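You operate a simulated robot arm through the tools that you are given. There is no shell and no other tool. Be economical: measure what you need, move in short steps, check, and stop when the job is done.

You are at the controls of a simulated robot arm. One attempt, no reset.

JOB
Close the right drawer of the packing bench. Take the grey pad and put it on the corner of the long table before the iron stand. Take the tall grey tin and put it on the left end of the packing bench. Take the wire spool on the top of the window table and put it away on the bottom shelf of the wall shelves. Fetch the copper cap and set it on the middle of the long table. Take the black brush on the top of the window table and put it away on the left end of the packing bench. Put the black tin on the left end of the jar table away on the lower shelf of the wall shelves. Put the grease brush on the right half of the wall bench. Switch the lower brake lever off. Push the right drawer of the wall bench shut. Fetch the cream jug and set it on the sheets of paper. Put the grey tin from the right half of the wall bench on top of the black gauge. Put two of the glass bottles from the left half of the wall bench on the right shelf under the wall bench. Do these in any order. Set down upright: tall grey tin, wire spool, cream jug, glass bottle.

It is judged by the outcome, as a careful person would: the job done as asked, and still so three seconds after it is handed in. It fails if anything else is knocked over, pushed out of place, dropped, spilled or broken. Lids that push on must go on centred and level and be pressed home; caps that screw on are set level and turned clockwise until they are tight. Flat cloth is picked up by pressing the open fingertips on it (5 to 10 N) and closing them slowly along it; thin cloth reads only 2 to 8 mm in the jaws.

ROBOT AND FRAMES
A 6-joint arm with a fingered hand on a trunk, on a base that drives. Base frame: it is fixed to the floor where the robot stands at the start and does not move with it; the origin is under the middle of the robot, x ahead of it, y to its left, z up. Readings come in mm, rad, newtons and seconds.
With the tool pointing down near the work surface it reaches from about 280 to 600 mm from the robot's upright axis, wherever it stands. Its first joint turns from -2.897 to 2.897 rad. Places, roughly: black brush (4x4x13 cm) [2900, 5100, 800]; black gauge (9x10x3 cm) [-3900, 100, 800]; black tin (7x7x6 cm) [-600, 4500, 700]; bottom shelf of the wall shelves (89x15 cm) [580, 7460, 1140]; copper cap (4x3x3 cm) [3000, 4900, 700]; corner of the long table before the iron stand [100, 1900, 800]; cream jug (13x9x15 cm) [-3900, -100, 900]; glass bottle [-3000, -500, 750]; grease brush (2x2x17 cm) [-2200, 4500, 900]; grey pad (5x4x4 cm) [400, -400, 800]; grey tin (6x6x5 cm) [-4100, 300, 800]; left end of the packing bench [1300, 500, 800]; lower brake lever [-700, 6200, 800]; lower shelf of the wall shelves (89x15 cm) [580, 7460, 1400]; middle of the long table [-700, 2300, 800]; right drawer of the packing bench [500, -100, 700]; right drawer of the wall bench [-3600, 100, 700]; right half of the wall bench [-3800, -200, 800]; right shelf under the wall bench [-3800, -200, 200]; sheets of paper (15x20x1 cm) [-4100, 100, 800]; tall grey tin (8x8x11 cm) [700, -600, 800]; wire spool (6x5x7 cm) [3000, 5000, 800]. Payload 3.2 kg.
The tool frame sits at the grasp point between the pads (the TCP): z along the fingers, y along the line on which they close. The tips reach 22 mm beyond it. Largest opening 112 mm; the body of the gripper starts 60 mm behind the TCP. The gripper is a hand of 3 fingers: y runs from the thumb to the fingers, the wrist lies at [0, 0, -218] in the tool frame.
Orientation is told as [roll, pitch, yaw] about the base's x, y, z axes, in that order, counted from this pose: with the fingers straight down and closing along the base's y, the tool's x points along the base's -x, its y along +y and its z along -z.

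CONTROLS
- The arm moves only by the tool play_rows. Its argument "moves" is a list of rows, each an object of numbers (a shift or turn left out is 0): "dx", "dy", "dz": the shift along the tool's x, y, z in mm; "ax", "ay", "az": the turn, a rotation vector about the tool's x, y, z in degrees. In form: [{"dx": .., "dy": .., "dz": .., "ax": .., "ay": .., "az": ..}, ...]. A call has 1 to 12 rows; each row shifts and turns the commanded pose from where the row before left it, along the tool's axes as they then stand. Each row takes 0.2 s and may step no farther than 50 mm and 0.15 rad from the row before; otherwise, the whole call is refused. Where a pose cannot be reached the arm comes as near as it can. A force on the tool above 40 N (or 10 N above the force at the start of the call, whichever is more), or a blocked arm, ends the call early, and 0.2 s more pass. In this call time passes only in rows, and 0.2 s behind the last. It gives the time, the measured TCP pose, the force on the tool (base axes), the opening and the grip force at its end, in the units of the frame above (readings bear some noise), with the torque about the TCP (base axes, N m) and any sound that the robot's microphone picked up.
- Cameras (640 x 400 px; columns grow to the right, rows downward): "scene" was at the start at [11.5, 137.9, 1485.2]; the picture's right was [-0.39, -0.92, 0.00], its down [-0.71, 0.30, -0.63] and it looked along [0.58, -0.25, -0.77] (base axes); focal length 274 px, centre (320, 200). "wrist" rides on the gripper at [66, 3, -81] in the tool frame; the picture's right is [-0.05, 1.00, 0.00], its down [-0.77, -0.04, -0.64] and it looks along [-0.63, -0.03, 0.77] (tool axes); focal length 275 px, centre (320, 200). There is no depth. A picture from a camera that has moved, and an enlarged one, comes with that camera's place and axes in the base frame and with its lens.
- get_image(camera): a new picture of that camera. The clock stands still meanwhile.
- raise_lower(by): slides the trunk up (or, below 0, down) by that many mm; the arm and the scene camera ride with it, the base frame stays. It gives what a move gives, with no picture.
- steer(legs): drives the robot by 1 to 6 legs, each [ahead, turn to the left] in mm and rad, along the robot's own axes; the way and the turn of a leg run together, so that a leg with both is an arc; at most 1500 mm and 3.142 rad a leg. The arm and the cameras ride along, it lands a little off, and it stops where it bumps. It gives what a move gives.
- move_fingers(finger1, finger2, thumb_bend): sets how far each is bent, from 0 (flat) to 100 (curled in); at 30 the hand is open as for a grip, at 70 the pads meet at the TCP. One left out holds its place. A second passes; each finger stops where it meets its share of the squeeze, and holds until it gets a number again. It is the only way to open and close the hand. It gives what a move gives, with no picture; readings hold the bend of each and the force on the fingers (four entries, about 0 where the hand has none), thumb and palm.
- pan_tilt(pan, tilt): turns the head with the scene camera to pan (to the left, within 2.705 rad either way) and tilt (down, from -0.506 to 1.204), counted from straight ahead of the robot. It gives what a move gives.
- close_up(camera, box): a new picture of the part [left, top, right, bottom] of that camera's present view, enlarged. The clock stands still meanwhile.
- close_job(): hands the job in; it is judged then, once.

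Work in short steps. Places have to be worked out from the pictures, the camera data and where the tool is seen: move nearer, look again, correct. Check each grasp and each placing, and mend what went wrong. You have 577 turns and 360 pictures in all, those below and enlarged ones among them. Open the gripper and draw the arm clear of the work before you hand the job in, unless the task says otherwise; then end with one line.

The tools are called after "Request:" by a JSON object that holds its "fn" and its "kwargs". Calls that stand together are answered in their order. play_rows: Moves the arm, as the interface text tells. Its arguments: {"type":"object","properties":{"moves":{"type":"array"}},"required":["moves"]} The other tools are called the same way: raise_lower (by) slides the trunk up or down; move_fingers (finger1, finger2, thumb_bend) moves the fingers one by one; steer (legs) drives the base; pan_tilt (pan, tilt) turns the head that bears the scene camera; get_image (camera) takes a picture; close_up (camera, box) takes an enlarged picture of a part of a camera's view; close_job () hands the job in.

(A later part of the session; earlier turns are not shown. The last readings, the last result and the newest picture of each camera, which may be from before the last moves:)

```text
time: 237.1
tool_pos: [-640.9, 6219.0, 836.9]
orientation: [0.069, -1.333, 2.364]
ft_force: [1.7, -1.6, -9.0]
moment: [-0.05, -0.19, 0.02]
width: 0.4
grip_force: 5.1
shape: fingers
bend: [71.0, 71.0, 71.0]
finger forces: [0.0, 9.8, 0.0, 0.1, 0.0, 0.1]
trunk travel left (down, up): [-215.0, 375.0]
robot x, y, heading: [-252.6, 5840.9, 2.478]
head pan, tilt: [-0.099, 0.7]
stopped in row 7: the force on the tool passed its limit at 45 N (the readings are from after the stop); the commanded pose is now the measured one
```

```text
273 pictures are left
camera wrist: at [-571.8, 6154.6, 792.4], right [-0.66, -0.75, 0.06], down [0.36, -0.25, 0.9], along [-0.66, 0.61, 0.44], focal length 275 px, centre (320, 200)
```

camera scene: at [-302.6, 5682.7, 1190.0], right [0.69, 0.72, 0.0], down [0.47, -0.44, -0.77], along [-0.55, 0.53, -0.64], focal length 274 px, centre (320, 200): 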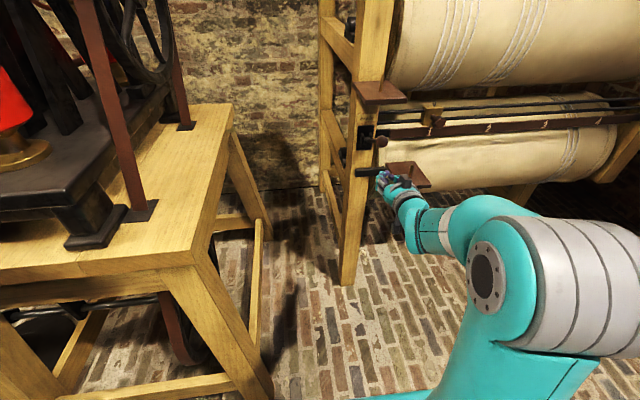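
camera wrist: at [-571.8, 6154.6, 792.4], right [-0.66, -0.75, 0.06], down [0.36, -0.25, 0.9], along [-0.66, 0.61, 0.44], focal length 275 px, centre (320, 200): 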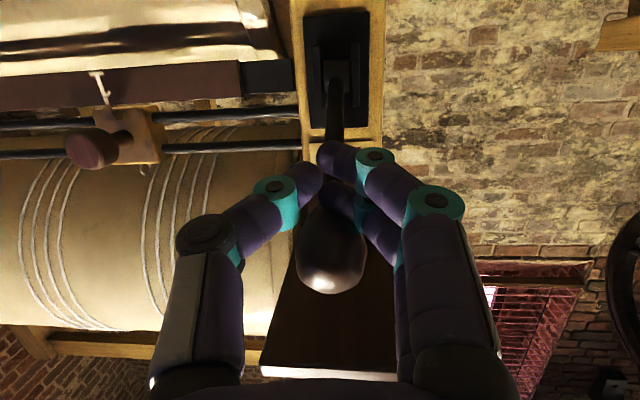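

It hit the end stop (45 N). I'll drop clear, back out and verify.

Request:
{"fn": "play_rows", "kwargs": {"moves": [{"dx": 10}, {"dx": 20}, {"dx": 20}]}}

Request:
{"fn": "steer", "kwargs": {"legs": [[-300, 0]]}}

Request:
{"fn": "close_up", "kwargs": {"camera": "wrist", "box": [240, 0, 420, 240]}}

Request:
{"fn": "close_up", "kwargs": {"camera": "scene", "box": [320, 0, 480, 220]}}

```text
time: 237.9
tool_pos: [-632.7, 6211.3, 792.3]
orientation: [0.067, -1.337, 2.369]
ft_force: [0.7, 0.7, 0.3]
moment: [0.02, 0.03, 0.0]
width: 0.3
grip_force: 0.1
shape: fingers
bend: [71.0, 71.0, 71.0]
finger forces: [0.0, 0.1, 0.0, 0.0, 0.0, 0.0]
trunk travel left (down, up): [-215.0, 375.0]
robot x, y, heading: [-251.7, 5842.9, 2.481]
head pan, tilt: [-0.099, 0.7]
```

```text
time: 240.0
tool_pos: [-393.4, 6022.7, 791.6]
orientation: [0.068, -1.338, 2.372]
ft_force: [0.4, 0.0, 0.5]
moment: [-0.02, 0.0, 0.01]
width: 0.3
grip_force: 0.0
shape: fingers
bend: [71.0, 71.0, 71.0]
finger forces: [0.1, 0.0, 0.0, 0.1, 0.1, 0.0]
trunk travel left (down, up): [-215.0, 375.0]
robot x, y, heading: [-11.0, 5653.3, 2.485]
head pan, tilt: [-0.099, 0.7]
```

```text
1.67 times, centred on (330, 120) of wrist
camera zoom: at [-324.0, 5959.1, 745.0], right [-0.66, -0.75, 0.06], down [0.37, -0.25, 0.9], along [-0.66, 0.61, 0.44], focal length 459 px, centre (303, 333)
```

zoom: 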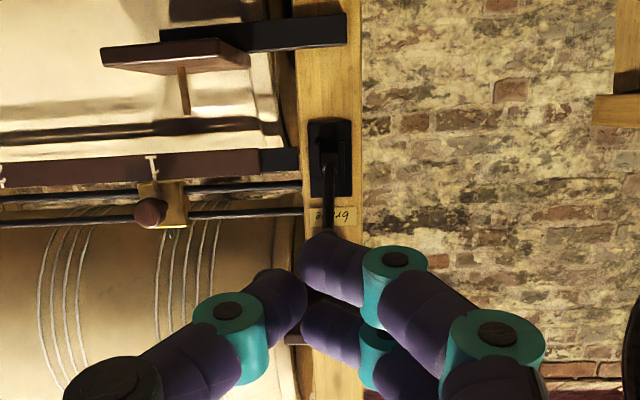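

```text
1.82 times, centred on (400, 110) of scene
camera zoom: at [-126.3, 5546.7, 1190.0], right [0.69, 0.73, 0.0], down [0.47, -0.44, -0.76], along [-0.56, 0.52, -0.64], focal length 499 px, centre (174, 364)
```

zoom: 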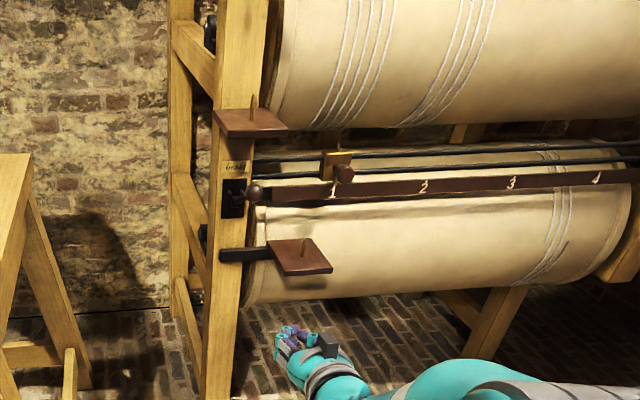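

The brake lever is up. Next is the black tin on the jar table (≈(-600,4500)). I'll straighten the hand, raise the trunk and turn to look.

Request:
{"fn": "play_rows", "kwargs": {"moves": [{"ay": 7.66}, {"ay": 7.66}, {"ay": 7.66}, {"ay": 7.66}, {"ay": 7.66}, {"ay": 7.66}, {"ay": 7.66}, {"ay": 7.66}, {"ay": 7.66}, {"ay": 7.66}]}}

Request:
{"fn": "raise_lower", "kwargs": {"by": 310}}

Request:
{"fn": "steer", "kwargs": {"legs": [[0, 1.75]]}}

Request:
{"fn": "pan_tilt", "kwargs": {"pan": 0.0, "tilt": 0.5}}

Request:
{"fn": "get_image", "kwargs": {"camera": "scene"}}

```text
time: 242.2
tool_pos: [-405.7, 6011.5, 793.6]
orientation: [0.059, -0.251, 2.49]
ft_force: [-0.6, -0.2, -0.6]
moment: [0.02, 0.02, 0.0]
width: 0.0
grip_force: 0.2
shape: fingers
bend: [71.0, 71.0, 71.0]
finger forces: [0.0, 0.0, 0.0, 0.1, 0.0, 0.0]
out of reach, approached as far as the arm can: row 3, 4, 5
trunk travel left (down, up): [-215.0, 375.0]
robot x, y, heading: [-12.3, 5651.9, 2.484]
head pan, tilt: [-0.099, 0.7]
```

```text
time: 245.3
tool_pos: [-407.3, 6011.5, 1105.6]
orientation: [0.06, -0.251, 2.49]
ft_force: [-0.5, 0.5, 0.5]
moment: [0.01, 0.03, 0.0]
width: 0.3
grip_force: 0.0
shape: fingers
bend: [71.0, 71.0, 71.0]
finger forces: [0.0, 0.1, 0.0, 0.0, 0.0, 0.1]
trunk travel left (down, up): [-525.0, 65.0]
robot x, y, heading: [-11.0, 5655.6, 2.483]
head pan, tilt: [-0.099, 0.7]
```

```text
time: 249.9
tool_pos: [-292.3, 5202.9, 1103.4]
orientation: [0.06, -0.252, -2.044]
ft_force: [0.6, -0.5, 0.6]
moment: [0.0, -0.04, 0.01]
width: 0.4
grip_force: 0.1
shape: fingers
bend: [71.0, 71.0, 71.0]
finger forces: [0.1, 0.1, 0.0, 0.0, 0.0, 0.0]
trunk travel left (down, up): [-525.0, 65.0]
robot x, y, heading: [-11.2, 5652.0, -2.051]
head pan, tilt: [-0.099, 0.7]
```

```text
time: 250.6
tool_pos: [-291.6, 5203.9, 1104.3]
orientation: [0.062, -0.251, -2.043]
ft_force: [0.1, 0.4, 0.0]
moment: [0.05, -0.01, 0.0]
width: 0.3
grip_force: 0.1
shape: fingers
bend: [71.0, 71.0, 71.0]
finger forces: [0.0, 0.0, 0.1, 0.0, 0.0, 0.0]
trunk travel left (down, up): [-525.0, 65.0]
robot x, y, heading: [-12.3, 5654.3, -2.044]
head pan, tilt: [0.0, 0.499]
```

```text
270 pictures are left
camera scene: at [122.3, 5553.0, 1517.7], right [-0.89, 0.46, 0.0], down [0.22, 0.43, -0.88], along [-0.4, -0.78, -0.48], focal length 274 px, centre (320, 200)
```

scene: 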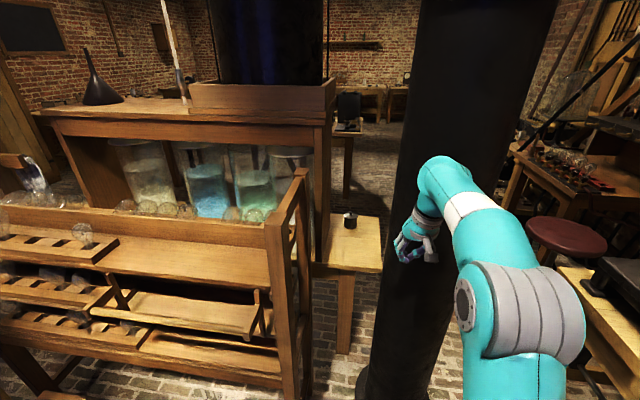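

The jar table's near side is blocked by a rack and a column; I'd have to reach the tin from its front. It's efficient to return to the window table for the copper cap first, since the long table is on the way. I straighten the hand and drive.

Request:
{"fn": "play_rows", "kwargs": {"moves": [{"ay": 7.2}, {"ay": 7.2}, {"ax": 3.4}]}}

Request:
{"fn": "move_fingers", "kwargs": {"finger1": 45, "finger2": 45, "thumb_bend": 45}}

Request:
{"fn": "steer", "kwargs": {"legs": [[0, 2.499], [1015, 0], [0, -1.364], [1215, 0], [1215, 0], [0, 1.82]]}}

Request:
{"fn": "get_image", "kwargs": {"camera": "scene"}}

```text
time: 251.4
tool_pos: [-291.5, 5201.6, 1102.5]
orientation: [-0.002, 0.001, -2.028]
ft_force: [0.1, 0.1, 0.2]
moment: [0.02, -0.01, -0.03]
width: 0.4
grip_force: 0.1
shape: fingers
bend: [71.0, 71.0, 71.0]
finger forces: [0.0, 0.1, 0.0, 0.0, 0.0, 0.0]
trunk travel left (down, up): [-525.0, 65.0]
robot x, y, heading: [-12.0, 5652.4, -2.05]
head pan, tilt: [0.0, 0.499]
```

```text
time: 252.4
tool_pos: [-292.0, 5202.9, 1103.9]
orientation: [-0.001, -0.002, -2.027]
ft_force: [-0.8, -0.2, 0.7]
moment: [-0.01, 0.01, 0.0]
width: 68.8
grip_force: 0.0
shape: fingers
bend: [45.0, 45.0, 45.0]
finger forces: [0.0, 0.0, 0.0, 0.0, 0.0, 0.0]
trunk travel left (down, up): [-525.0, 65.0]
robot x, y, heading: [-12.0, 5655.8, -2.042]
head pan, tilt: [0.0, 0.499]
```

```text
time: 282.8
tool_pos: [2867.3, 4695.1, 1103.2]
orientation: [-0.001, -0.001, 0.986]
ft_force: [0.3, -0.7, 0.4]
moment: [-0.01, 0.02, -0.02]
width: 68.6
grip_force: 0.0
shape: fingers
bend: [45.0, 45.0, 45.0]
finger forces: [0.0, 0.1, 0.0, 0.0, 0.0, 0.0]
trunk travel left (down, up): [-525.0, 65.0]
robot x, y, heading: [2532.0, 4282.0, 0.966]
head pan, tilt: [0.0, 0.499]
```

```text
269 pictures are left
camera scene: at [2414.0, 4404.1, 1517.7], right [0.82, -0.57, 0.0], down [-0.27, -0.39, -0.88], along [0.5, 0.72, -0.48], focal length 274 px, centre (320, 200)
```

scene: 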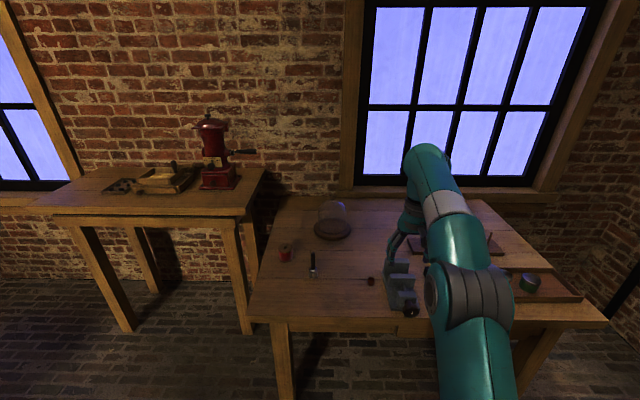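

Request:
{"fn": "steer", "kwargs": {"legs": [[300, 0]]}}

Request:
{"fn": "play_rows", "kwargs": {"moves": [{"dx": 33, "dy": 13, "dz": 40}, {"dx": 10, "dz": 45}, {"dx": 10, "dz": 45}, {"dx": 10, "dz": 30}]}}

Request:
{"fn": "get_image", "kwargs": {"camera": "wrist"}}

```text
time: 284.9
tool_pos: [3038.2, 4948.5, 1102.6]
orientation: [0.001, -0.001, 0.992]
ft_force: [-0.4, -0.1, 0.8]
moment: [-0.05, 0.0, 0.0]
width: 68.9
grip_force: 0.2
shape: fingers
bend: [45.0, 45.0, 45.0]
finger forces: [0.1, 0.0, 0.0, 0.1, 0.1, 0.0]
trunk travel left (down, up): [-525.0, 65.0]
robot x, y, heading: [2702.5, 4531.1, 0.971]
head pan, tilt: [0.0, 0.499]
```

```text
refused: row 1 steps farther than a row can; nothing moved
```

```text
268 pictures are left
camera wrist: at [2999.2, 4894.1, 1183.4], right [-0.81, 0.59, 0.0], down [0.45, 0.63, 0.64], along [0.37, 0.52, -0.77], focal length 275 px, centre (320, 200)
```

wrist: 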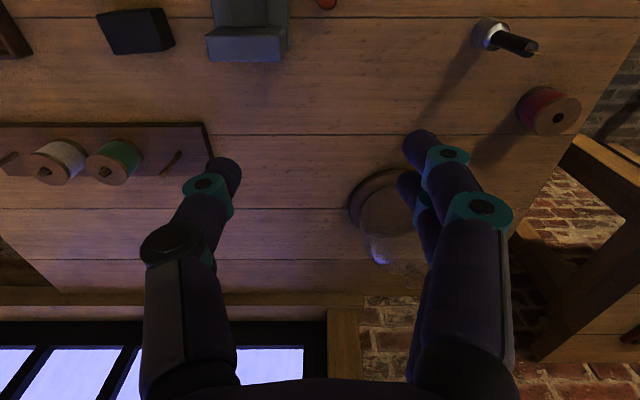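

Request:
{"fn": "move_fingers", "kwargs": {"finger1": 51, "finger2": 51, "thumb_bend": 51}}

Request:
{"fn": "play_rows", "kwargs": {"moves": [{"dx": 38, "dy": 11}, {"dx": 15, "dz": 45}, {"dz": 45}, {"dz": 45}, {"dz": 45}, {"dz": 40}]}}

Request:
{"fn": "get_image", "kwargs": {"camera": "wrist"}}

```text
time: 285.9
tool_pos: [3036.3, 4947.8, 1103.9]
orientation: [0.0, -0.001, 0.991]
ft_force: [0.0, 0.0, 0.0]
moment: [0.0, 0.0, -0.01]
width: 53.1
grip_force: 0.3
shape: fingers
bend: [51.0, 51.0, 51.0]
finger forces: [0.1, 0.0, 0.1, 0.0, 0.0, 0.1]
trunk travel left (down, up): [-525.0, 65.0]
robot x, y, heading: [2702.4, 4532.8, 0.97]
head pan, tilt: [0.0, 0.499]
```

```text
time: 287.3
tool_pos: [3003.2, 4910.7, 889.6]
orientation: [0.014, 0.003, 0.992]
ft_force: [0.6, 0.0, 0.2]
moment: [0.0, -0.02, -0.02]
width: 52.7
grip_force: 0.0
shape: fingers
bend: [51.0, 51.0, 51.0]
finger forces: [0.0, 0.0, 0.0, 0.0, 0.0, 0.0]
out of reach, approached as far as the arm can: row 6
trunk travel left (down, up): [-525.0, 65.0]
robot x, y, heading: [2699.2, 4536.0, 0.972]
head pan, tilt: [0.0, 0.499]
```

```text
267 pictures are left
camera wrist: at [2966.3, 4857.6, 969.9], right [-0.81, 0.58, 0.01], down [0.46, 0.62, 0.63], along [0.36, 0.52, -0.77], focal length 275 px, centre (320, 200)
```

wrist: 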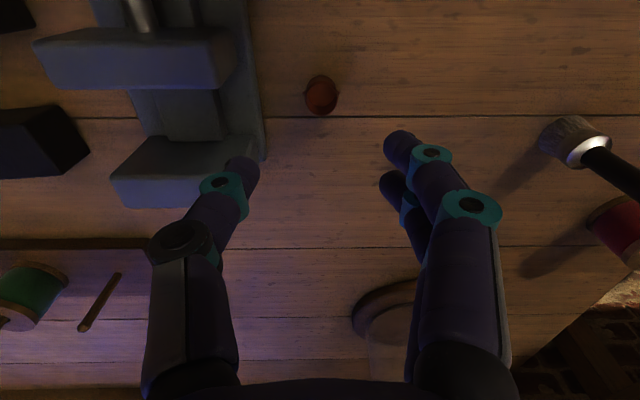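

The cap is right below. The arm can't fold lower, so I'll use the trunk; I narrow the opening to keep the thumb off the vise.

Request:
{"fn": "move_fingers", "kwargs": {"finger1": 54, "finger2": 54, "thumb_bend": 54}}

Request:
{"fn": "play_rows", "kwargs": {"moves": [{"dx": -4, "dy": 4}]}}

Request:
{"fn": "raise_lower", "kwargs": {"by": -90}}

Request:
{"fn": "get_image", "kwargs": {"camera": "wrist"}}

```text
time: 288.3
tool_pos: [3003.0, 4911.5, 889.7]
orientation: [0.014, 0.004, 0.991]
ft_force: [0.4, 0.5, 0.2]
moment: [0.0, -0.04, 0.01]
width: 44.4
grip_force: 0.0
shape: fingers
bend: [54.0, 54.0, 54.0]
finger forces: [0.0, 0.1, 0.0, 0.0, 0.0, 0.0]
trunk travel left (down, up): [-525.0, 65.0]
robot x, y, heading: [2708.8, 4531.5, 0.974]
head pan, tilt: [0.0, 0.499]
```

```text
time: 288.7
tool_pos: [3002.6, 4918.5, 890.8]
orientation: [0.01, 0.004, 0.993]
ft_force: [-0.5, 0.1, 0.0]
moment: [0.03, 0.03, -0.01]
width: 44.4
grip_force: 0.0
shape: fingers
bend: [54.0, 54.0, 54.0]
finger forces: [0.0, 0.0, 0.1, 0.1, 0.0, 0.0]
trunk travel left (down, up): [-525.0, 65.0]
robot x, y, heading: [2707.1, 4532.1, 0.972]
head pan, tilt: [0.0, 0.499]
```

```text
time: 289.9
tool_pos: [3002.5, 4919.7, 799.9]
orientation: [0.01, 0.001, 0.992]
ft_force: [-0.7, 0.8, -0.5]
moment: [-0.01, 0.04, 0.0]
width: 44.4
grip_force: 0.0
shape: fingers
bend: [54.0, 54.0, 54.0]
finger forces: [0.0, 0.0, 0.0, 0.1, 0.0, 0.0]
trunk travel left (down, up): [-435.0, 155.0]
robot x, y, heading: [2706.8, 4534.1, 0.972]
head pan, tilt: [0.0, 0.499]
```

```text
266 pictures are left
camera wrist: at [2965.0, 4864.4, 880.6], right [-0.81, 0.59, 0.01], down [0.46, 0.62, 0.63], along [0.36, 0.52, -0.77], focal length 275 px, centre (320, 200)
```

wrist: 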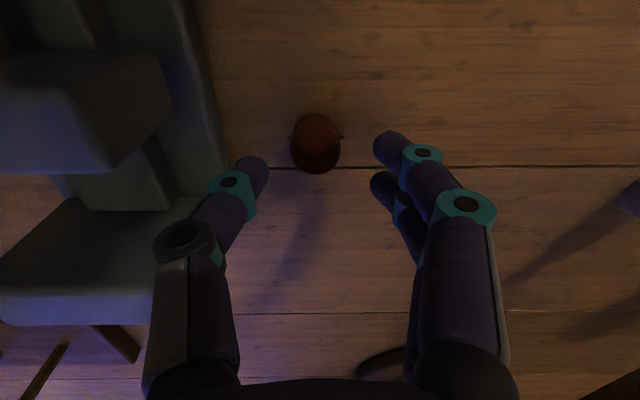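

Request:
{"fn": "raise_lower", "kwargs": {"by": -38}}

Request:
{"fn": "get_image", "kwargs": {"camera": "wrist"}}

```text
time: 290.8
tool_pos: [3004.3, 4919.6, 767.3]
orientation: [0.008, -0.013, 0.993]
ft_force: [-2.2, -1.9, 20.7]
moment: [-0.39, -0.39, -0.1]
width: 43.8
grip_force: 9.9
shape: fingers
bend: [54.0, 54.0, 55.0]
finger forces: [2.0, 0.0, 0.1, 0.0, 18.1, 0.1]
trunk travel left (down, up): [-397.0, 193.0]
robot x, y, heading: [2705.0, 4531.0, 0.967]
head pan, tilt: [0.0, 0.499]
stopped: the force on the tool passed its limit at 42 N (the readings are from after the stop); the commanded pose is now the measured one
```

```text
265 pictures are left
camera wrist: at [2965.5, 4864.8, 846.6], right [-0.81, 0.59, 0.01], down [0.45, 0.62, 0.64], along [0.37, 0.53, -0.76], focal length 275 px, centre (320, 200)
```

wrist: 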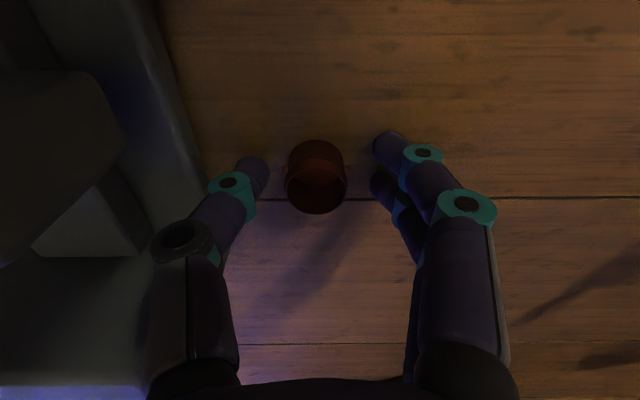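

The fingertips touch the table (top ≈744). I lift 4 mm and close on the cap.

Request:
{"fn": "raise_lower", "kwargs": {"by": 5}}

Request:
{"fn": "move_fingers", "kwargs": {"finger1": 70, "finger2": 70, "thumb_bend": 70}}

Request:
{"fn": "raise_lower", "kwargs": {"by": 60}}

Request:
{"fn": "get_image", "kwargs": {"camera": "wrist"}}

```text
time: 291.3
tool_pos: [3004.3, 4921.2, 769.8]
orientation: [0.009, -0.008, 0.991]
ft_force: [-0.2, 0.1, 0.7]
moment: [0.01, 0.01, -0.03]
width: 44.0
grip_force: 0.0
shape: fingers
bend: [54.0, 54.0, 54.0]
finger forces: [0.0, 0.0, 0.0, 0.1, 0.0, 0.0]
trunk travel left (down, up): [-402.0, 188.0]
robot x, y, heading: [2700.8, 4533.6, 0.977]
head pan, tilt: [0.0, 0.499]
```

```text
time: 292.3
tool_pos: [3003.4, 4920.3, 768.7]
orientation: [0.01, -0.006, 0.992]
ft_force: [-0.1, -0.3, 0.4]
moment: [-0.03, 0.0, -0.02]
width: 18.9
grip_force: 7.8
shape: fingers
bend: [64.0, 64.0, 66.0]
finger forces: [3.5, 4.2, 0.1, 0.0, 7.5, 0.0]
trunk travel left (down, up): [-402.0, 188.0]
robot x, y, heading: [2702.9, 4534.8, 0.971]
head pan, tilt: [0.0, 0.499]
```

```text
time: 293.3
tool_pos: [3004.3, 4921.6, 829.1]
orientation: [0.009, -0.006, 0.993]
ft_force: [0.6, -0.2, -0.1]
moment: [0.0, -0.04, 0.0]
width: 18.9
grip_force: 7.8
shape: fingers
bend: [64.0, 64.0, 66.0]
finger forces: [3.5, 4.1, 0.0, 0.0, 7.6, 0.0]
trunk travel left (down, up): [-462.0, 128.0]
robot x, y, heading: [2704.5, 4530.4, 0.974]
head pan, tilt: [0.0, 0.499]
```

```text
264 pictures are left
camera wrist: at [2966.0, 4865.7, 909.8], right [-0.81, 0.59, 0.01], down [0.45, 0.62, 0.64], along [0.37, 0.52, -0.77], focal length 275 px, centre (320, 200)
```

wrist: 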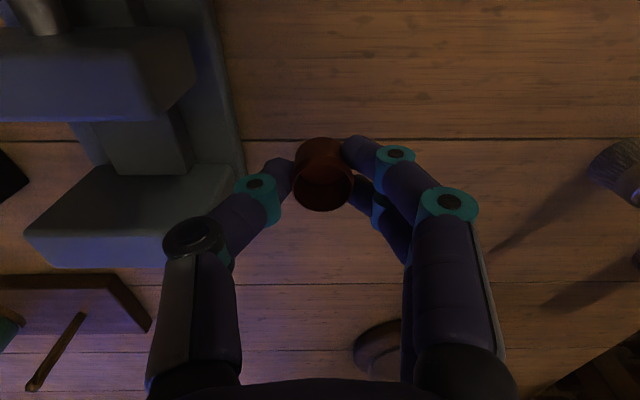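

The copper cap is held. I'll raise, back away and drive round toward the rear of the long table to look at its middle.

Request:
{"fn": "raise_lower", "kwargs": {"by": 120}}

Request:
{"fn": "steer", "kwargs": {"legs": [[-450, 0], [0, -2.715], [1176, 0], [0, -0.766], [930, 0]]}}

Request:
{"fn": "steer", "kwargs": {"legs": [[0, -0.859], [1300, 0], [0, 0.69]]}}

Request:
{"fn": "pan_tilt", "kwargs": {"pan": 0.0, "tilt": 0.55}}

Request:
{"fn": "get_image", "kwargs": {"camera": "scene"}}

```text
time: 294.8
tool_pos: [3004.8, 4920.6, 950.6]
orientation: [0.008, -0.006, 0.992]
ft_force: [0.3, -0.5, -0.5]
moment: [0.05, -0.01, -0.04]
width: 18.7
grip_force: 7.5
shape: fingers
bend: [64.0, 64.0, 66.0]
finger forces: [3.6, 4.2, 0.1, 0.0, 7.5, 0.0]
trunk travel left (down, up): [-582.0, 8.0]
robot x, y, heading: [2700.6, 4534.5, 0.974]
head pan, tilt: [0.0, 0.499]
```

```text
time: 315.8
tool_pos: [1133.0, 2193.5, 950.4]
orientation: [0.009, -0.007, -2.481]
ft_force: [0.4, -0.6, -0.2]
moment: [0.01, -0.01, 0.0]
width: 18.1
grip_force: 7.1
shape: fingers
bend: [65.0, 64.0, 66.0]
finger forces: [2.9, 4.5, 0.0, 0.0, 7.8, 0.1]
trunk travel left (down, up): [-582.0, 8.0]
robot x, y, heading: [1542.8, 2459.6, -2.502]
head pan, tilt: [0.0, 0.499]
```

```text
time: 326.4
tool_pos: [-150.8, 2554.1, 950.9]
orientation: [0.01, -0.007, -2.653]
ft_force: [0.4, 0.3, -1.1]
moment: [0.01, -0.02, -0.02]
width: 17.9
grip_force: 7.7
shape: fingers
bend: [65.0, 64.0, 66.0]
finger forces: [2.7, 4.7, 0.0, 0.0, 7.8, 0.1]
trunk travel left (down, up): [-582.0, 8.0]
robot x, y, heading: [297.5, 2750.0, -2.672]
head pan, tilt: [0.0, 0.499]
```

```text
time: 327.0
tool_pos: [-151.8, 2553.6, 950.3]
orientation: [0.008, -0.006, -2.652]
ft_force: [0.4, -0.2, 0.1]
moment: [0.0, -0.04, 0.0]
width: 17.9
grip_force: 7.1
shape: fingers
bend: [65.0, 64.0, 66.0]
finger forces: [2.7, 4.7, 0.0, 0.1, 7.8, 0.0]
trunk travel left (down, up): [-582.0, 8.0]
robot x, y, heading: [302.1, 2748.7, -2.672]
head pan, tilt: [0.0, 0.55]
```

```text
263 pictures are left
camera scene: at [348.1, 2589.9, 1569.9], right [-0.45, 0.89, 0.0], down [0.47, 0.24, -0.85], along [-0.76, -0.39, -0.52], focal length 274 px, centre (320, 200)
```

scene: 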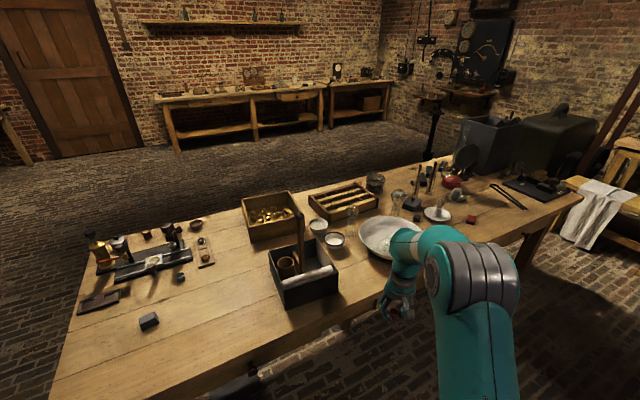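

Request:
{"fn": "close_up", "kwargs": {"camera": "scene", "box": [230, 140, 470, 310]}}

```text
2.35 times, centred on (350, 225) of scene
camera zoom: at [348.1, 2589.9, 1569.9], right [-0.45, 0.89, 0.0], down [0.47, 0.24, -0.85], along [-0.76, -0.39, -0.52], focal length 646 px, centre (249, 141)
```

zoom: 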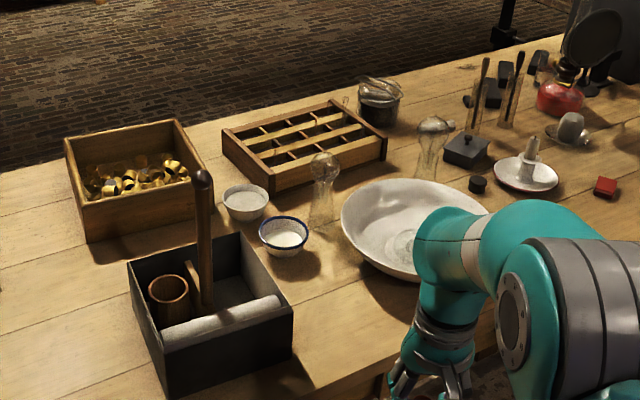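

The true middle of the table is about (-728,2264): a clear patch between the slotted organiser, the glass chimney and the bowl. The bowl blocks access from here, so I'll drive round the right end to the front side.

Request:
{"fn": "steer", "kwargs": {"legs": [[0, 1.726], [1108, 0], [0, -1.088], [1118, 0]]}}

Request:
{"fn": "steer", "kwargs": {"legs": [[0, -1.28], [1167, 0], [0, -0.613], [809, 0], [0, -1.429]]}}

Request:
{"fn": "get_image", "kwargs": {"camera": "scene"}}

```text
time: 344.7
tool_pos: [90.0, 476.9, 950.0]
orientation: [0.009, -0.007, -2.076]
ft_force: [0.1, 0.7, 0.3]
moment: [0.02, 0.0, -0.02]
width: 17.1
grip_force: 7.3
shape: fingers
bend: [65.0, 64.0, 66.0]
finger forces: [2.4, 4.8, 0.0, 0.0, 7.5, 0.0]
trunk travel left (down, up): [-582.0, 8.0]
robot x, y, heading: [357.4, 887.5, -2.091]
head pan, tilt: [0.0, 0.55]
```

```text
time: 362.8
tool_pos: [-997.1, 2100.6, 950.5]
orientation: [0.011, -0.007, 0.933]
ft_force: [0.2, 0.1, -0.4]
moment: [-0.02, 0.0, 0.01]
width: 16.6
grip_force: 7.3
shape: fingers
bend: [66.0, 64.0, 66.0]
finger forces: [2.0, 5.0, 0.0, 0.0, 7.3, 0.0]
trunk travel left (down, up): [-582.0, 8.0]
robot x, y, heading: [-1318.8, 1731.1, 0.91]
head pan, tilt: [0.0, 0.55]
```

```text
261 pictures are left
camera scene: at [-1431.4, 1857.6, 1569.9], right [0.79, -0.61, 0.0], down [-0.32, -0.41, -0.85], along [0.52, 0.68, -0.52], focal length 274 px, centre (320, 200)
```

scene: 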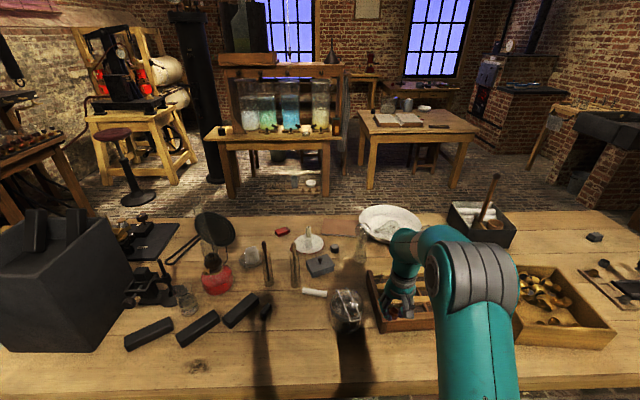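

Request:
{"fn": "get_image", "kwargs": {"camera": "wrist"}}

```text
260 pictures are left
camera wrist: at [-1038.4, 2047.9, 1029.7], right [-0.78, 0.63, 0.01], down [0.49, 0.59, 0.64], along [0.4, 0.5, -0.77], focal length 275 px, centre (320, 200)
```

wrist: 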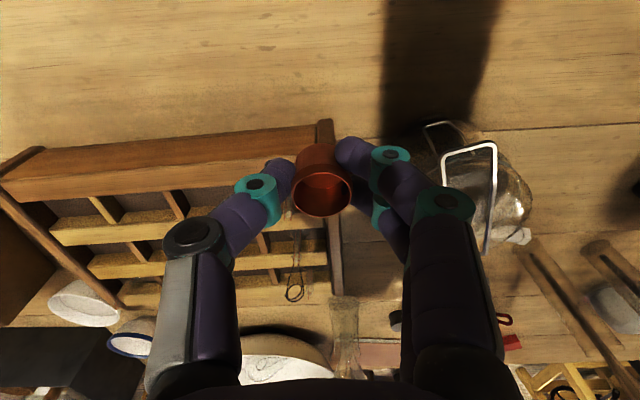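

I'll retighten the grip, raise a bit and move over the organiser to see the gap behind it.

Request:
{"fn": "move_fingers", "kwargs": {"finger1": 73, "finger2": 73, "thumb_bend": 73}}

Request:
{"fn": "play_rows", "kwargs": {"moves": [{"dz": -40}, {"dz": -40}, {"dy": -40}, {"dy": -40}, {"dy": -30}, {"dx": -30}, {"dx": -30}]}}

Request:
{"fn": "get_image", "kwargs": {"camera": "wrist"}}

Request:
{"fn": "get_image", "kwargs": {"camera": "scene"}}

```text
time: 363.8
tool_pos: [-998.1, 2100.7, 950.3]
orientation: [0.011, -0.007, 0.933]
ft_force: [-0.2, -0.7, -0.7]
moment: [0.0, -0.01, 0.02]
width: 14.9
grip_force: 11.0
shape: fingers
bend: [70.0, 68.0, 66.0]
finger forces: [4.4, 7.1, 0.1, 0.0, 11.3, 0.0]
trunk travel left (down, up): [-582.0, 8.0]
robot x, y, heading: [-1320.4, 1727.9, 0.919]
head pan, tilt: [0.0, 0.55]
```

```text
time: 365.4
tool_pos: [-871.5, 2083.1, 1029.5]
orientation: [0.009, -0.008, 0.934]
ft_force: [0.1, 0.2, -0.3]
moment: [-0.05, 0.01, 0.02]
width: 14.6
grip_force: 11.7
shape: fingers
bend: [71.0, 68.0, 66.0]
finger forces: [4.6, 7.3, 0.1, 0.1, 11.0, 0.0]
trunk travel left (down, up): [-582.0, 8.0]
robot x, y, heading: [-1320.2, 1732.2, 0.916]
head pan, tilt: [0.0, 0.55]
```

```text
259 pictures are left
camera wrist: at [-911.7, 2031.3, 1108.9], right [-0.78, 0.63, 0.01], down [0.49, 0.59, 0.64], along [0.4, 0.5, -0.77], focal length 275 px, centre (320, 200)
```

wrist: 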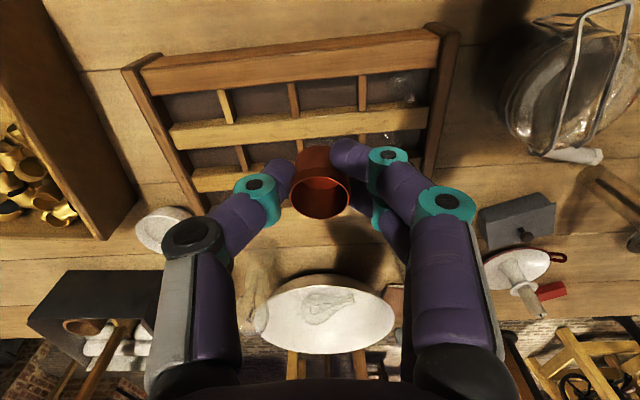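

```text
258 pictures are left
camera scene: at [-1431.0, 1858.1, 1569.9], right [0.79, -0.61, 0.0], down [-0.32, -0.41, -0.85], along [0.52, 0.68, -0.52], focal length 274 px, centre (320, 200)
```

scene: 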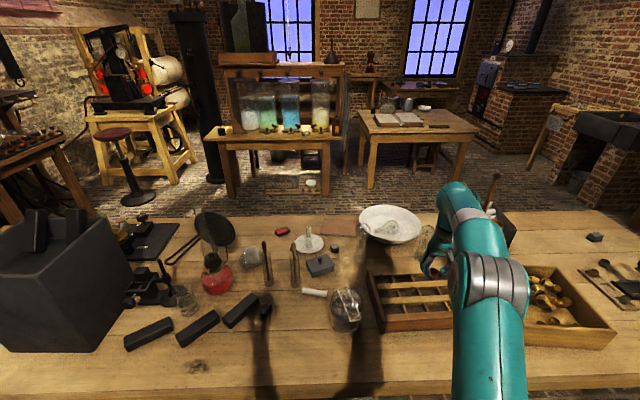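

The clear spot is about (-688,2325), between organiser and bowl. It's beyond vertical reach, so I'll set the cap on the open front area, regrasp it with a tilted hand, then place it. First I move back and lower.

Request:
{"fn": "play_rows", "kwargs": {"moves": [{"dx": 40}, {"dx": 40}]}}

Request:
{"fn": "raise_lower", "kwargs": {"by": -190}}

Request:
{"fn": "get_image", "kwargs": {"camera": "wrist"}}

```text
time: 366.0
tool_pos: [-922.6, 2018.3, 1029.3]
orientation: [0.008, -0.007, 0.932]
ft_force: [0.2, -0.3, 0.6]
moment: [0.03, -0.02, 0.03]
width: 14.5
grip_force: 11.1
shape: fingers
bend: [71.0, 68.0, 67.0]
finger forces: [4.5, 7.4, 0.0, 0.1, 10.9, 0.0]
trunk travel left (down, up): [-582.0, 8.0]
robot x, y, heading: [-1321.8, 1733.8, 0.918]
head pan, tilt: [0.0, 0.55]
```

```text
time: 368.1
tool_pos: [-921.2, 2018.6, 839.2]
orientation: [0.008, -0.009, 0.934]
ft_force: [-0.2, -0.1, 0.4]
moment: [0.03, 0.01, -0.02]
width: 14.6
grip_force: 11.0
shape: fingers
bend: [71.0, 68.0, 67.0]
finger forces: [4.5, 7.4, 0.0, 0.0, 10.9, 0.0]
trunk travel left (down, up): [-392.0, 198.0]
robot x, y, heading: [-1321.1, 1732.0, 0.913]
head pan, tilt: [0.0, 0.55]
```

```text
257 pictures are left
camera wrist: at [-962.3, 1965.7, 918.4], right [-0.78, 0.63, 0.01], down [0.49, 0.59, 0.64], along [0.4, 0.5, -0.77], focal length 275 px, centre (320, 200)
```

wrist: 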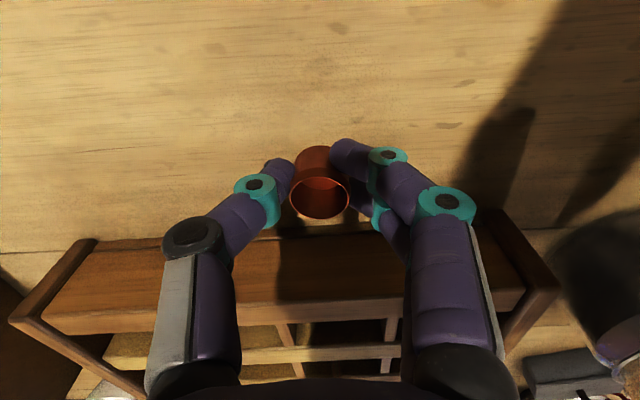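

Request:
{"fn": "raise_lower", "kwargs": {"by": -28}}

Request:
{"fn": "raise_lower", "kwargs": {"by": -4}}

Request:
{"fn": "raise_lower", "kwargs": {"by": -3}}

```text
time: 368.8
tool_pos: [-922.2, 2017.5, 810.7]
orientation: [0.008, -0.008, 0.934]
ft_force: [-0.5, -0.2, -0.9]
moment: [0.01, -0.01, -0.03]
width: 14.7
grip_force: 10.9
shape: fingers
bend: [71.0, 68.0, 67.0]
finger forces: [4.4, 7.4, 0.1, 0.0, 11.0, 0.0]
trunk travel left (down, up): [-364.0, 226.0]
robot x, y, heading: [-1321.4, 1731.6, 0.915]
head pan, tilt: [0.0, 0.55]
```

```text
time: 369.3
tool_pos: [-921.6, 2018.3, 807.5]
orientation: [0.009, -0.009, 0.935]
ft_force: [-1.0, -0.3, 4.3]
moment: [-0.02, -0.05, -0.03]
width: 14.2
grip_force: 12.9
shape: fingers
bend: [71.0, 69.0, 67.0]
finger forces: [5.3, 8.7, 0.0, 0.0, 12.3, 0.1]
trunk travel left (down, up): [-360.0, 230.0]
robot x, y, heading: [-1316.2, 1727.4, 0.916]
head pan, tilt: [0.0, 0.55]
```

```text
time: 369.8
tool_pos: [-921.7, 2017.0, 805.6]
orientation: [0.009, -0.01, 0.933]
ft_force: [0.1, 0.1, 20.0]
moment: [0.02, -0.1, -0.05]
width: 14.1
grip_force: 18.4
shape: fingers
bend: [71.0, 70.0, 68.0]
finger forces: [6.1, 14.0, 0.1, 0.0, 15.9, 0.0]
trunk travel left (down, up): [-357.0, 233.0]
robot x, y, heading: [-1319.8, 1729.7, 0.915]
head pan, tilt: [0.0, 0.55]
```

Touching. I ease up, release, and raise to re-tilt.

Request:
{"fn": "raise_lower", "kwargs": {"by": 3}}

Request:
{"fn": "move_fingers", "kwargs": {"finger1": 57, "finger2": 57, "thumb_bend": 57}}

Request:
{"fn": "raise_lower", "kwargs": {"by": 100}}

Request:
{"fn": "play_rows", "kwargs": {"moves": [{"ay": -7.5}, {"ay": -7.5}, {"ay": -7.5}, {"ay": -7.5}, {"ay": -7.5}]}}

Request:
{"fn": "get_image", "kwargs": {"camera": "wrist"}}

```text
time: 370.4
tool_pos: [-921.5, 2017.4, 807.1]
orientation: [0.009, -0.007, 0.935]
ft_force: [-0.3, 0.4, 5.2]
moment: [-0.01, -0.08, -0.02]
width: 14.1
grip_force: 13.7
shape: fingers
bend: [71.0, 70.0, 68.0]
finger forces: [5.7, 8.7, 0.0, 0.0, 12.6, 0.0]
trunk travel left (down, up): [-360.0, 230.0]
robot x, y, heading: [-1320.8, 1732.1, 0.916]
head pan, tilt: [0.0, 0.55]
```

```text
time: 371.4
tool_pos: [-922.7, 2018.0, 808.4]
orientation: [0.009, -0.009, 0.933]
ft_force: [-2.2, 0.9, 6.7]
moment: [-0.05, -0.03, 0.02]
width: 31.7
grip_force: 3.3
shape: fingers
bend: [57.0, 57.0, 59.0]
finger forces: [0.9, 0.3, 0.0, 0.0, 5.3, 0.0]
trunk travel left (down, up): [-360.0, 230.0]
robot x, y, heading: [-1319.8, 1735.6, 0.913]
head pan, tilt: [0.0, 0.55]
```

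```text
time: 372.7
tool_pos: [-921.7, 2017.3, 907.7]
orientation: [0.008, -0.008, 0.932]
ft_force: [-0.4, 0.8, 0.1]
moment: [0.02, 0.0, -0.01]
width: 37.1
grip_force: 0.0
shape: fingers
bend: [56.0, 56.0, 56.0]
finger forces: [0.0, 0.0, 0.0, 0.0, 0.0, 0.0]
trunk travel left (down, up): [-460.0, 130.0]
robot x, y, heading: [-1321.7, 1731.7, 0.917]
head pan, tilt: [0.0, 0.55]
```

```text
time: 373.9
tool_pos: [-921.2, 2016.3, 906.5]
orientation: [0.012, -0.661, 0.924]
ft_force: [-0.1, -0.1, 0.0]
moment: [0.0, 0.02, 0.01]
width: 37.3
grip_force: 0.1
shape: fingers
bend: [56.0, 56.0, 56.0]
finger forces: [0.0, 0.0, 0.0, 0.1, 0.1, 0.0]
trunk travel left (down, up): [-460.0, 130.0]
robot x, y, heading: [-1320.8, 1729.9, 0.916]
head pan, tilt: [0.0, 0.55]
```

```text
256 pictures are left
camera wrist: at [-983.7, 1937.8, 929.7], right [-0.78, 0.63, 0.04], down [0.17, 0.15, 0.98], along [0.6, 0.77, -0.22], focal length 275 px, centre (320, 200)
```

wrist: 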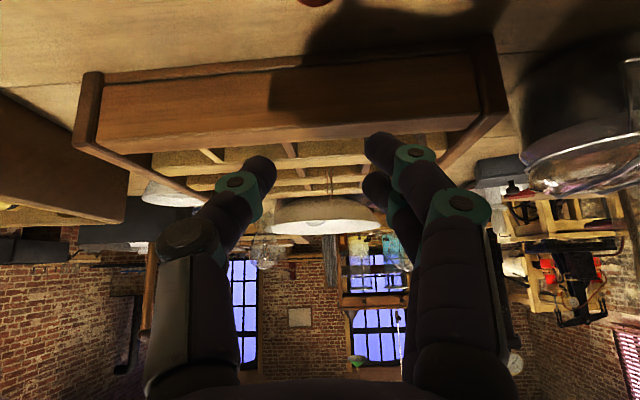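

The cap is directly below and the tilt is reached. I lower to grasp it.

Request:
{"fn": "raise_lower", "kwargs": {"by": -85}}

Request:
{"fn": "get_image", "kwargs": {"camera": "wrist"}}

```text
time: 375.1
tool_pos: [-921.4, 2018.6, 822.5]
orientation: [0.011, -0.663, 0.928]
ft_force: [-0.3, -0.1, 0.0]
moment: [0.0, 0.0, -0.02]
width: 37.5
grip_force: 0.1
shape: fingers
bend: [56.0, 56.0, 56.0]
finger forces: [0.0, 0.0, 0.0, 0.0, 0.0, 0.0]
trunk travel left (down, up): [-375.0, 215.0]
robot x, y, heading: [-1319.6, 1733.4, 0.91]
head pan, tilt: [0.0, 0.55]
```

```text
255 pictures are left
camera wrist: at [-983.5, 1938.2, 844.7], right [-0.78, 0.62, 0.04], down [0.17, 0.15, 0.98], along [0.6, 0.77, -0.22], focal length 275 px, centre (320, 200)
```

wrist: 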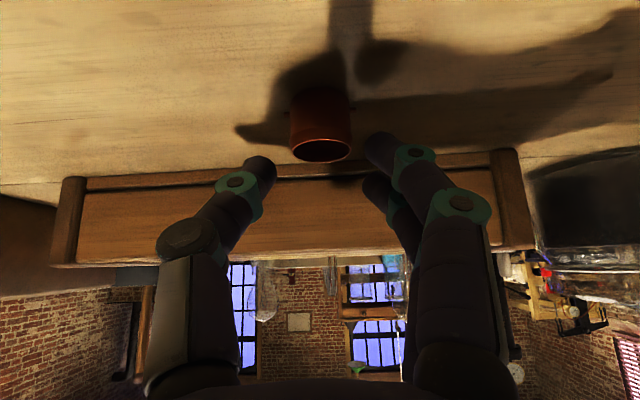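

Request:
{"fn": "raise_lower", "kwargs": {"by": -19}}

Request:
{"fn": "move_fingers", "kwargs": {"finger1": 72, "finger2": 72, "thumb_bend": 72}}

Request:
{"fn": "raise_lower", "kwargs": {"by": 100}}

Request:
{"fn": "get_image", "kwargs": {"camera": "wrist"}}

```text
time: 375.9
tool_pos: [-920.5, 2020.9, 808.0]
orientation: [0.011, -0.675, 0.926]
ft_force: [-1.1, -0.6, 14.3]
moment: [0.29, 0.28, 0.06]
width: 38.0
grip_force: 7.2
shape: fingers
bend: [60.0, 56.0, 56.0]
finger forces: [14.3, 0.1, 0.0, 0.0, 0.1, 0.1]
trunk travel left (down, up): [-356.0, 234.0]
robot x, y, heading: [-1319.2, 1728.0, 0.92]
head pan, tilt: [0.0, 0.55]
stopped: the force on the tool passed its limit at 41 N (the readings are from after the stop); the commanded pose is now the measured one
```

```text
time: 376.9
tool_pos: [-920.6, 2020.2, 807.0]
orientation: [0.009, -0.671, 0.926]
ft_force: [-0.3, -0.3, 0.1]
moment: [0.0, -0.01, -0.02]
width: 0.1
grip_force: 0.1
shape: fingers
bend: [72.0, 72.0, 72.0]
finger forces: [0.1, 0.0, 0.1, 0.0, 0.0, 0.0]
trunk travel left (down, up): [-356.0, 234.0]
robot x, y, heading: [-1322.7, 1735.0, 0.91]
head pan, tilt: [0.0, 0.55]
```

```text
time: 378.2
tool_pos: [-919.7, 2020.0, 906.3]
orientation: [0.01, -0.671, 0.927]
ft_force: [0.5, 0.1, 0.9]
moment: [-0.01, 0.01, -0.03]
width: 0.0
grip_force: 0.0
shape: fingers
bend: [72.0, 72.0, 72.0]
finger forces: [0.0, 0.0, 0.0, 0.0, 0.1, 0.0]
trunk travel left (down, up): [-456.0, 134.0]
robot x, y, heading: [-1316.7, 1731.4, 0.915]
head pan, tilt: [0.0, 0.55]
```

```text
254 pictures are left
camera wrist: at [-982.3, 1939.6, 928.7], right [-0.78, 0.62, 0.04], down [0.16, 0.14, 0.98], along [0.6, 0.77, -0.21], focal length 275 px, centre (320, 200)
```

wrist: 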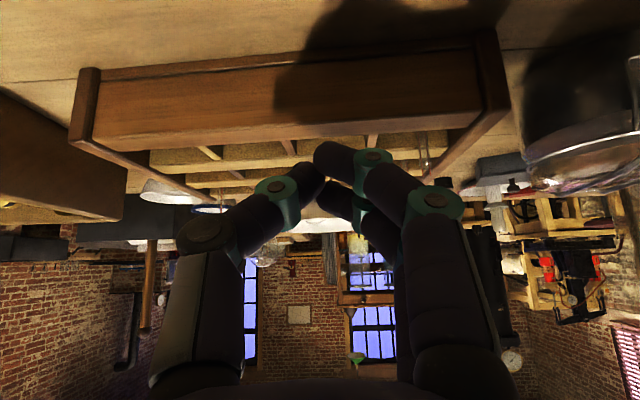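

The grasp missed (one finger touched the table first). I'll look for the cap by tilting back a bit.

Request:
{"fn": "play_rows", "kwargs": {"moves": [{"ay": 7.5, "dx": 20}, {"ay": 7.5, "dx": 20}, {"ay": 7.5, "dx": 10}]}}

Request:
{"fn": "get_image", "kwargs": {"camera": "wrist"}}

```text
time: 379.0
tool_pos: [-947.1, 1985.6, 880.9]
orientation: [0.008, -0.276, 0.932]
ft_force: [-0.4, 0.8, 0.2]
moment: [-0.01, -0.03, -0.02]
width: 0.0
grip_force: 0.0
shape: fingers
bend: [72.0, 72.0, 72.0]
finger forces: [0.0, 0.0, 0.0, 0.0, 0.0, 0.0]
trunk travel left (down, up): [-456.0, 134.0]
robot x, y, heading: [-1319.6, 1733.9, 0.912]
head pan, tilt: [0.0, 0.55]
```

```text
253 pictures are left
camera wrist: at [-997.9, 1918.8, 939.6], right [-0.78, 0.63, 0.02], down [0.37, 0.43, 0.82], along [0.51, 0.64, -0.57], focal length 275 px, centre (320, 200)
```

wrist: 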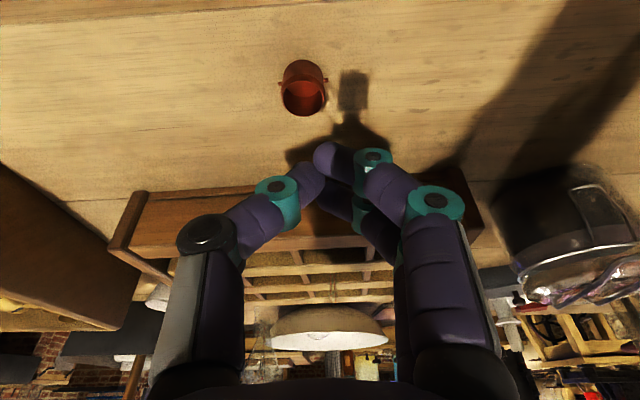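

The cap still stands at (-932,1988). I'll use about 24° tilt, open, recentre and try again with the tips aimed at it.

Request:
{"fn": "move_fingers", "kwargs": {"finger1": 54, "finger2": 54, "thumb_bend": 54}}

Request:
{"fn": "play_rows", "kwargs": {"moves": [{"ay": -8}, {"dy": -10.5, "dx": -3.5, "dz": 1.6}]}}

Request:
{"fn": "raise_lower", "kwargs": {"by": -45}}

Request:
{"fn": "get_image", "kwargs": {"camera": "wrist"}}

```text
time: 380.0
tool_pos: [-944.6, 1986.5, 880.3]
orientation: [0.005, -0.277, 0.93]
ft_force: [0.4, -0.5, -0.4]
moment: [0.01, -0.02, 0.02]
width: 43.2
grip_force: 0.0
shape: fingers
bend: [54.0, 54.0, 54.0]
finger forces: [0.0, 0.1, 0.0, 0.0, 0.0, 0.0]
trunk travel left (down, up): [-456.0, 134.0]
robot x, y, heading: [-1318.8, 1728.5, 0.913]
head pan, tilt: [0.0, 0.55]
```

```text
time: 380.6
tool_pos: [-935.0, 1984.0, 880.7]
orientation: [0.006, -0.42, 0.93]
ft_force: [0.2, 0.1, 0.0]
moment: [0.02, -0.05, 0.02]
width: 43.0
grip_force: 0.1
shape: fingers
bend: [54.0, 54.0, 54.0]
finger forces: [0.0, 0.0, 0.1, 0.0, 0.1, 0.0]
trunk travel left (down, up): [-456.0, 134.0]
robot x, y, heading: [-1316.3, 1731.0, 0.915]
head pan, tilt: [0.0, 0.55]
```

```text
time: 381.5
tool_pos: [-935.0, 1982.3, 835.8]
orientation: [0.007, -0.417, 0.929]
ft_force: [-1.2, 0.1, -0.1]
moment: [0.04, 0.0, -0.03]
width: 43.1
grip_force: 0.0
shape: fingers
bend: [54.0, 54.0, 54.0]
finger forces: [0.1, 0.1, 0.0, 0.0, 0.0, 0.1]
trunk travel left (down, up): [-411.0, 179.0]
robot x, y, heading: [-1320.2, 1732.9, 0.914]
head pan, tilt: [0.0, 0.55]
```

```text
252 pictures are left
camera wrist: at [-991.6, 1910.0, 881.9], right [-0.78, 0.63, 0.03], down [0.3, 0.33, 0.89], along [0.55, 0.7, -0.45], focal length 275 px, centre (320, 200)
```

wrist: 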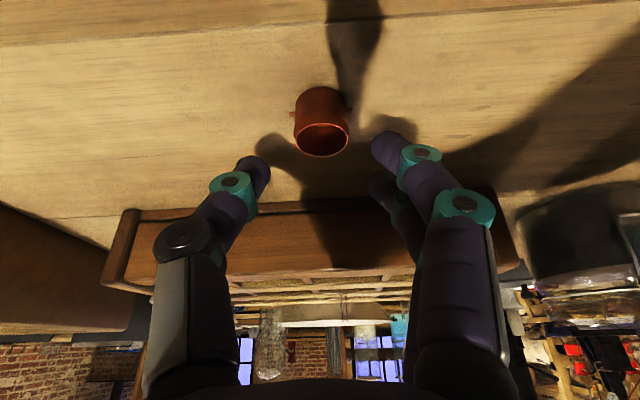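

Request:
{"fn": "raise_lower", "kwargs": {"by": -24}}

Request:
{"fn": "get_image", "kwargs": {"camera": "wrist"}}

```text
time: 382.2
tool_pos: [-934.7, 1983.5, 811.9]
orientation: [0.007, -0.417, 0.929]
ft_force: [-0.5, -0.9, -0.4]
moment: [0.03, 0.01, 0.0]
width: 43.1
grip_force: 0.0
shape: fingers
bend: [54.0, 54.0, 54.0]
finger forces: [0.1, 0.0, 0.0, 0.0, 0.1, 0.0]
trunk travel left (down, up): [-387.0, 203.0]
robot x, y, heading: [-1317.6, 1731.4, 0.911]
head pan, tilt: [0.0, 0.55]
```

```text
251 pictures are left
camera wrist: at [-991.6, 1910.0, 857.9], right [-0.78, 0.63, 0.03], down [0.3, 0.33, 0.89], along [0.55, 0.7, -0.45], focal length 275 px, centre (320, 200)
```

wrist: 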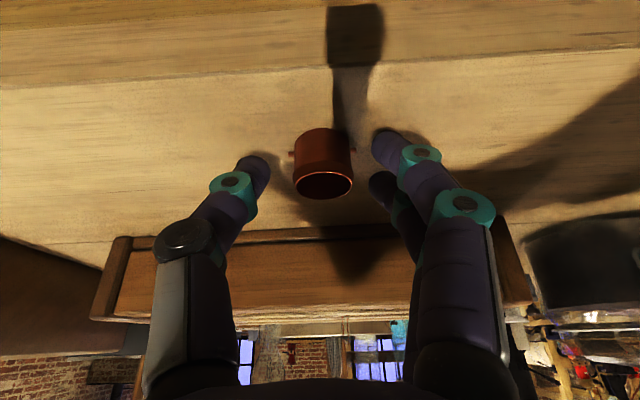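

Request:
{"fn": "raise_lower", "kwargs": {"by": -3}}

Request:
{"fn": "move_fingers", "kwargs": {"finger1": 72, "finger2": 72, "thumb_bend": 72}}

Request:
{"fn": "raise_lower", "kwargs": {"by": 110}}

Request:
{"fn": "get_image", "kwargs": {"camera": "wrist"}}

```text
time: 382.7
tool_pos: [-934.3, 1984.1, 810.0]
orientation: [0.008, -0.42, 0.928]
ft_force: [0.5, 0.2, 12.8]
moment: [0.22, 0.31, -0.07]
width: 43.6
grip_force: 6.4
shape: fingers
bend: [56.0, 54.0, 54.0]
finger forces: [13.1, 0.0, 0.1, 0.1, 0.1, 0.0]
trunk travel left (down, up): [-384.0, 206.0]
robot x, y, heading: [-1316.2, 1732.4, 0.913]
head pan, tilt: [0.0, 0.55]
```

```text
time: 383.7
tool_pos: [-934.8, 1983.7, 808.8]
orientation: [0.007, -0.417, 0.928]
ft_force: [-0.5, -0.7, -0.3]
moment: [-0.02, 0.0, -0.01]
width: 19.8
grip_force: 10.9
shape: fingers
bend: [67.0, 67.0, 66.0]
finger forces: [5.6, 5.1, 0.0, 0.1, 10.9, 0.0]
trunk travel left (down, up): [-384.0, 206.0]
robot x, y, heading: [-1320.0, 1732.1, 0.913]
head pan, tilt: [0.0, 0.55]
```

```text
time: 385.1
tool_pos: [-933.9, 1983.4, 918.2]
orientation: [0.006, -0.419, 0.929]
ft_force: [-0.2, -0.1, -0.1]
moment: [0.0, 0.01, -0.02]
width: 19.8
grip_force: 10.9
shape: fingers
bend: [67.0, 67.0, 66.0]
finger forces: [5.5, 5.1, 0.0, 0.1, 10.8, 0.0]
trunk travel left (down, up): [-494.0, 96.0]
robot x, y, heading: [-1315.1, 1730.3, 0.915]
head pan, tilt: [0.0, 0.55]
```

```text
250 pictures are left
camera wrist: at [-991.6, 1910.1, 964.9], right [-0.78, 0.63, 0.03], down [0.3, 0.33, 0.89], along [0.55, 0.7, -0.45], focal length 275 px, centre (320, 200)
```

wrist: 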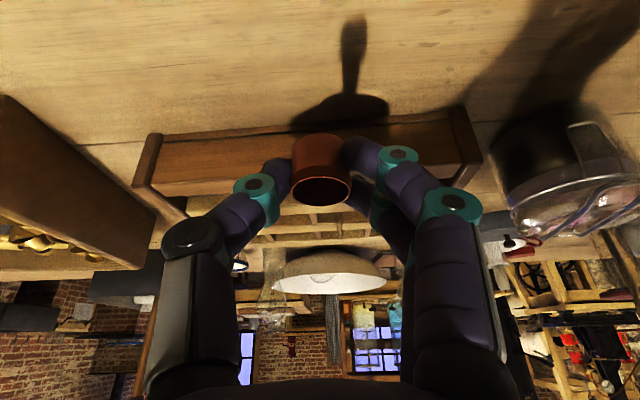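

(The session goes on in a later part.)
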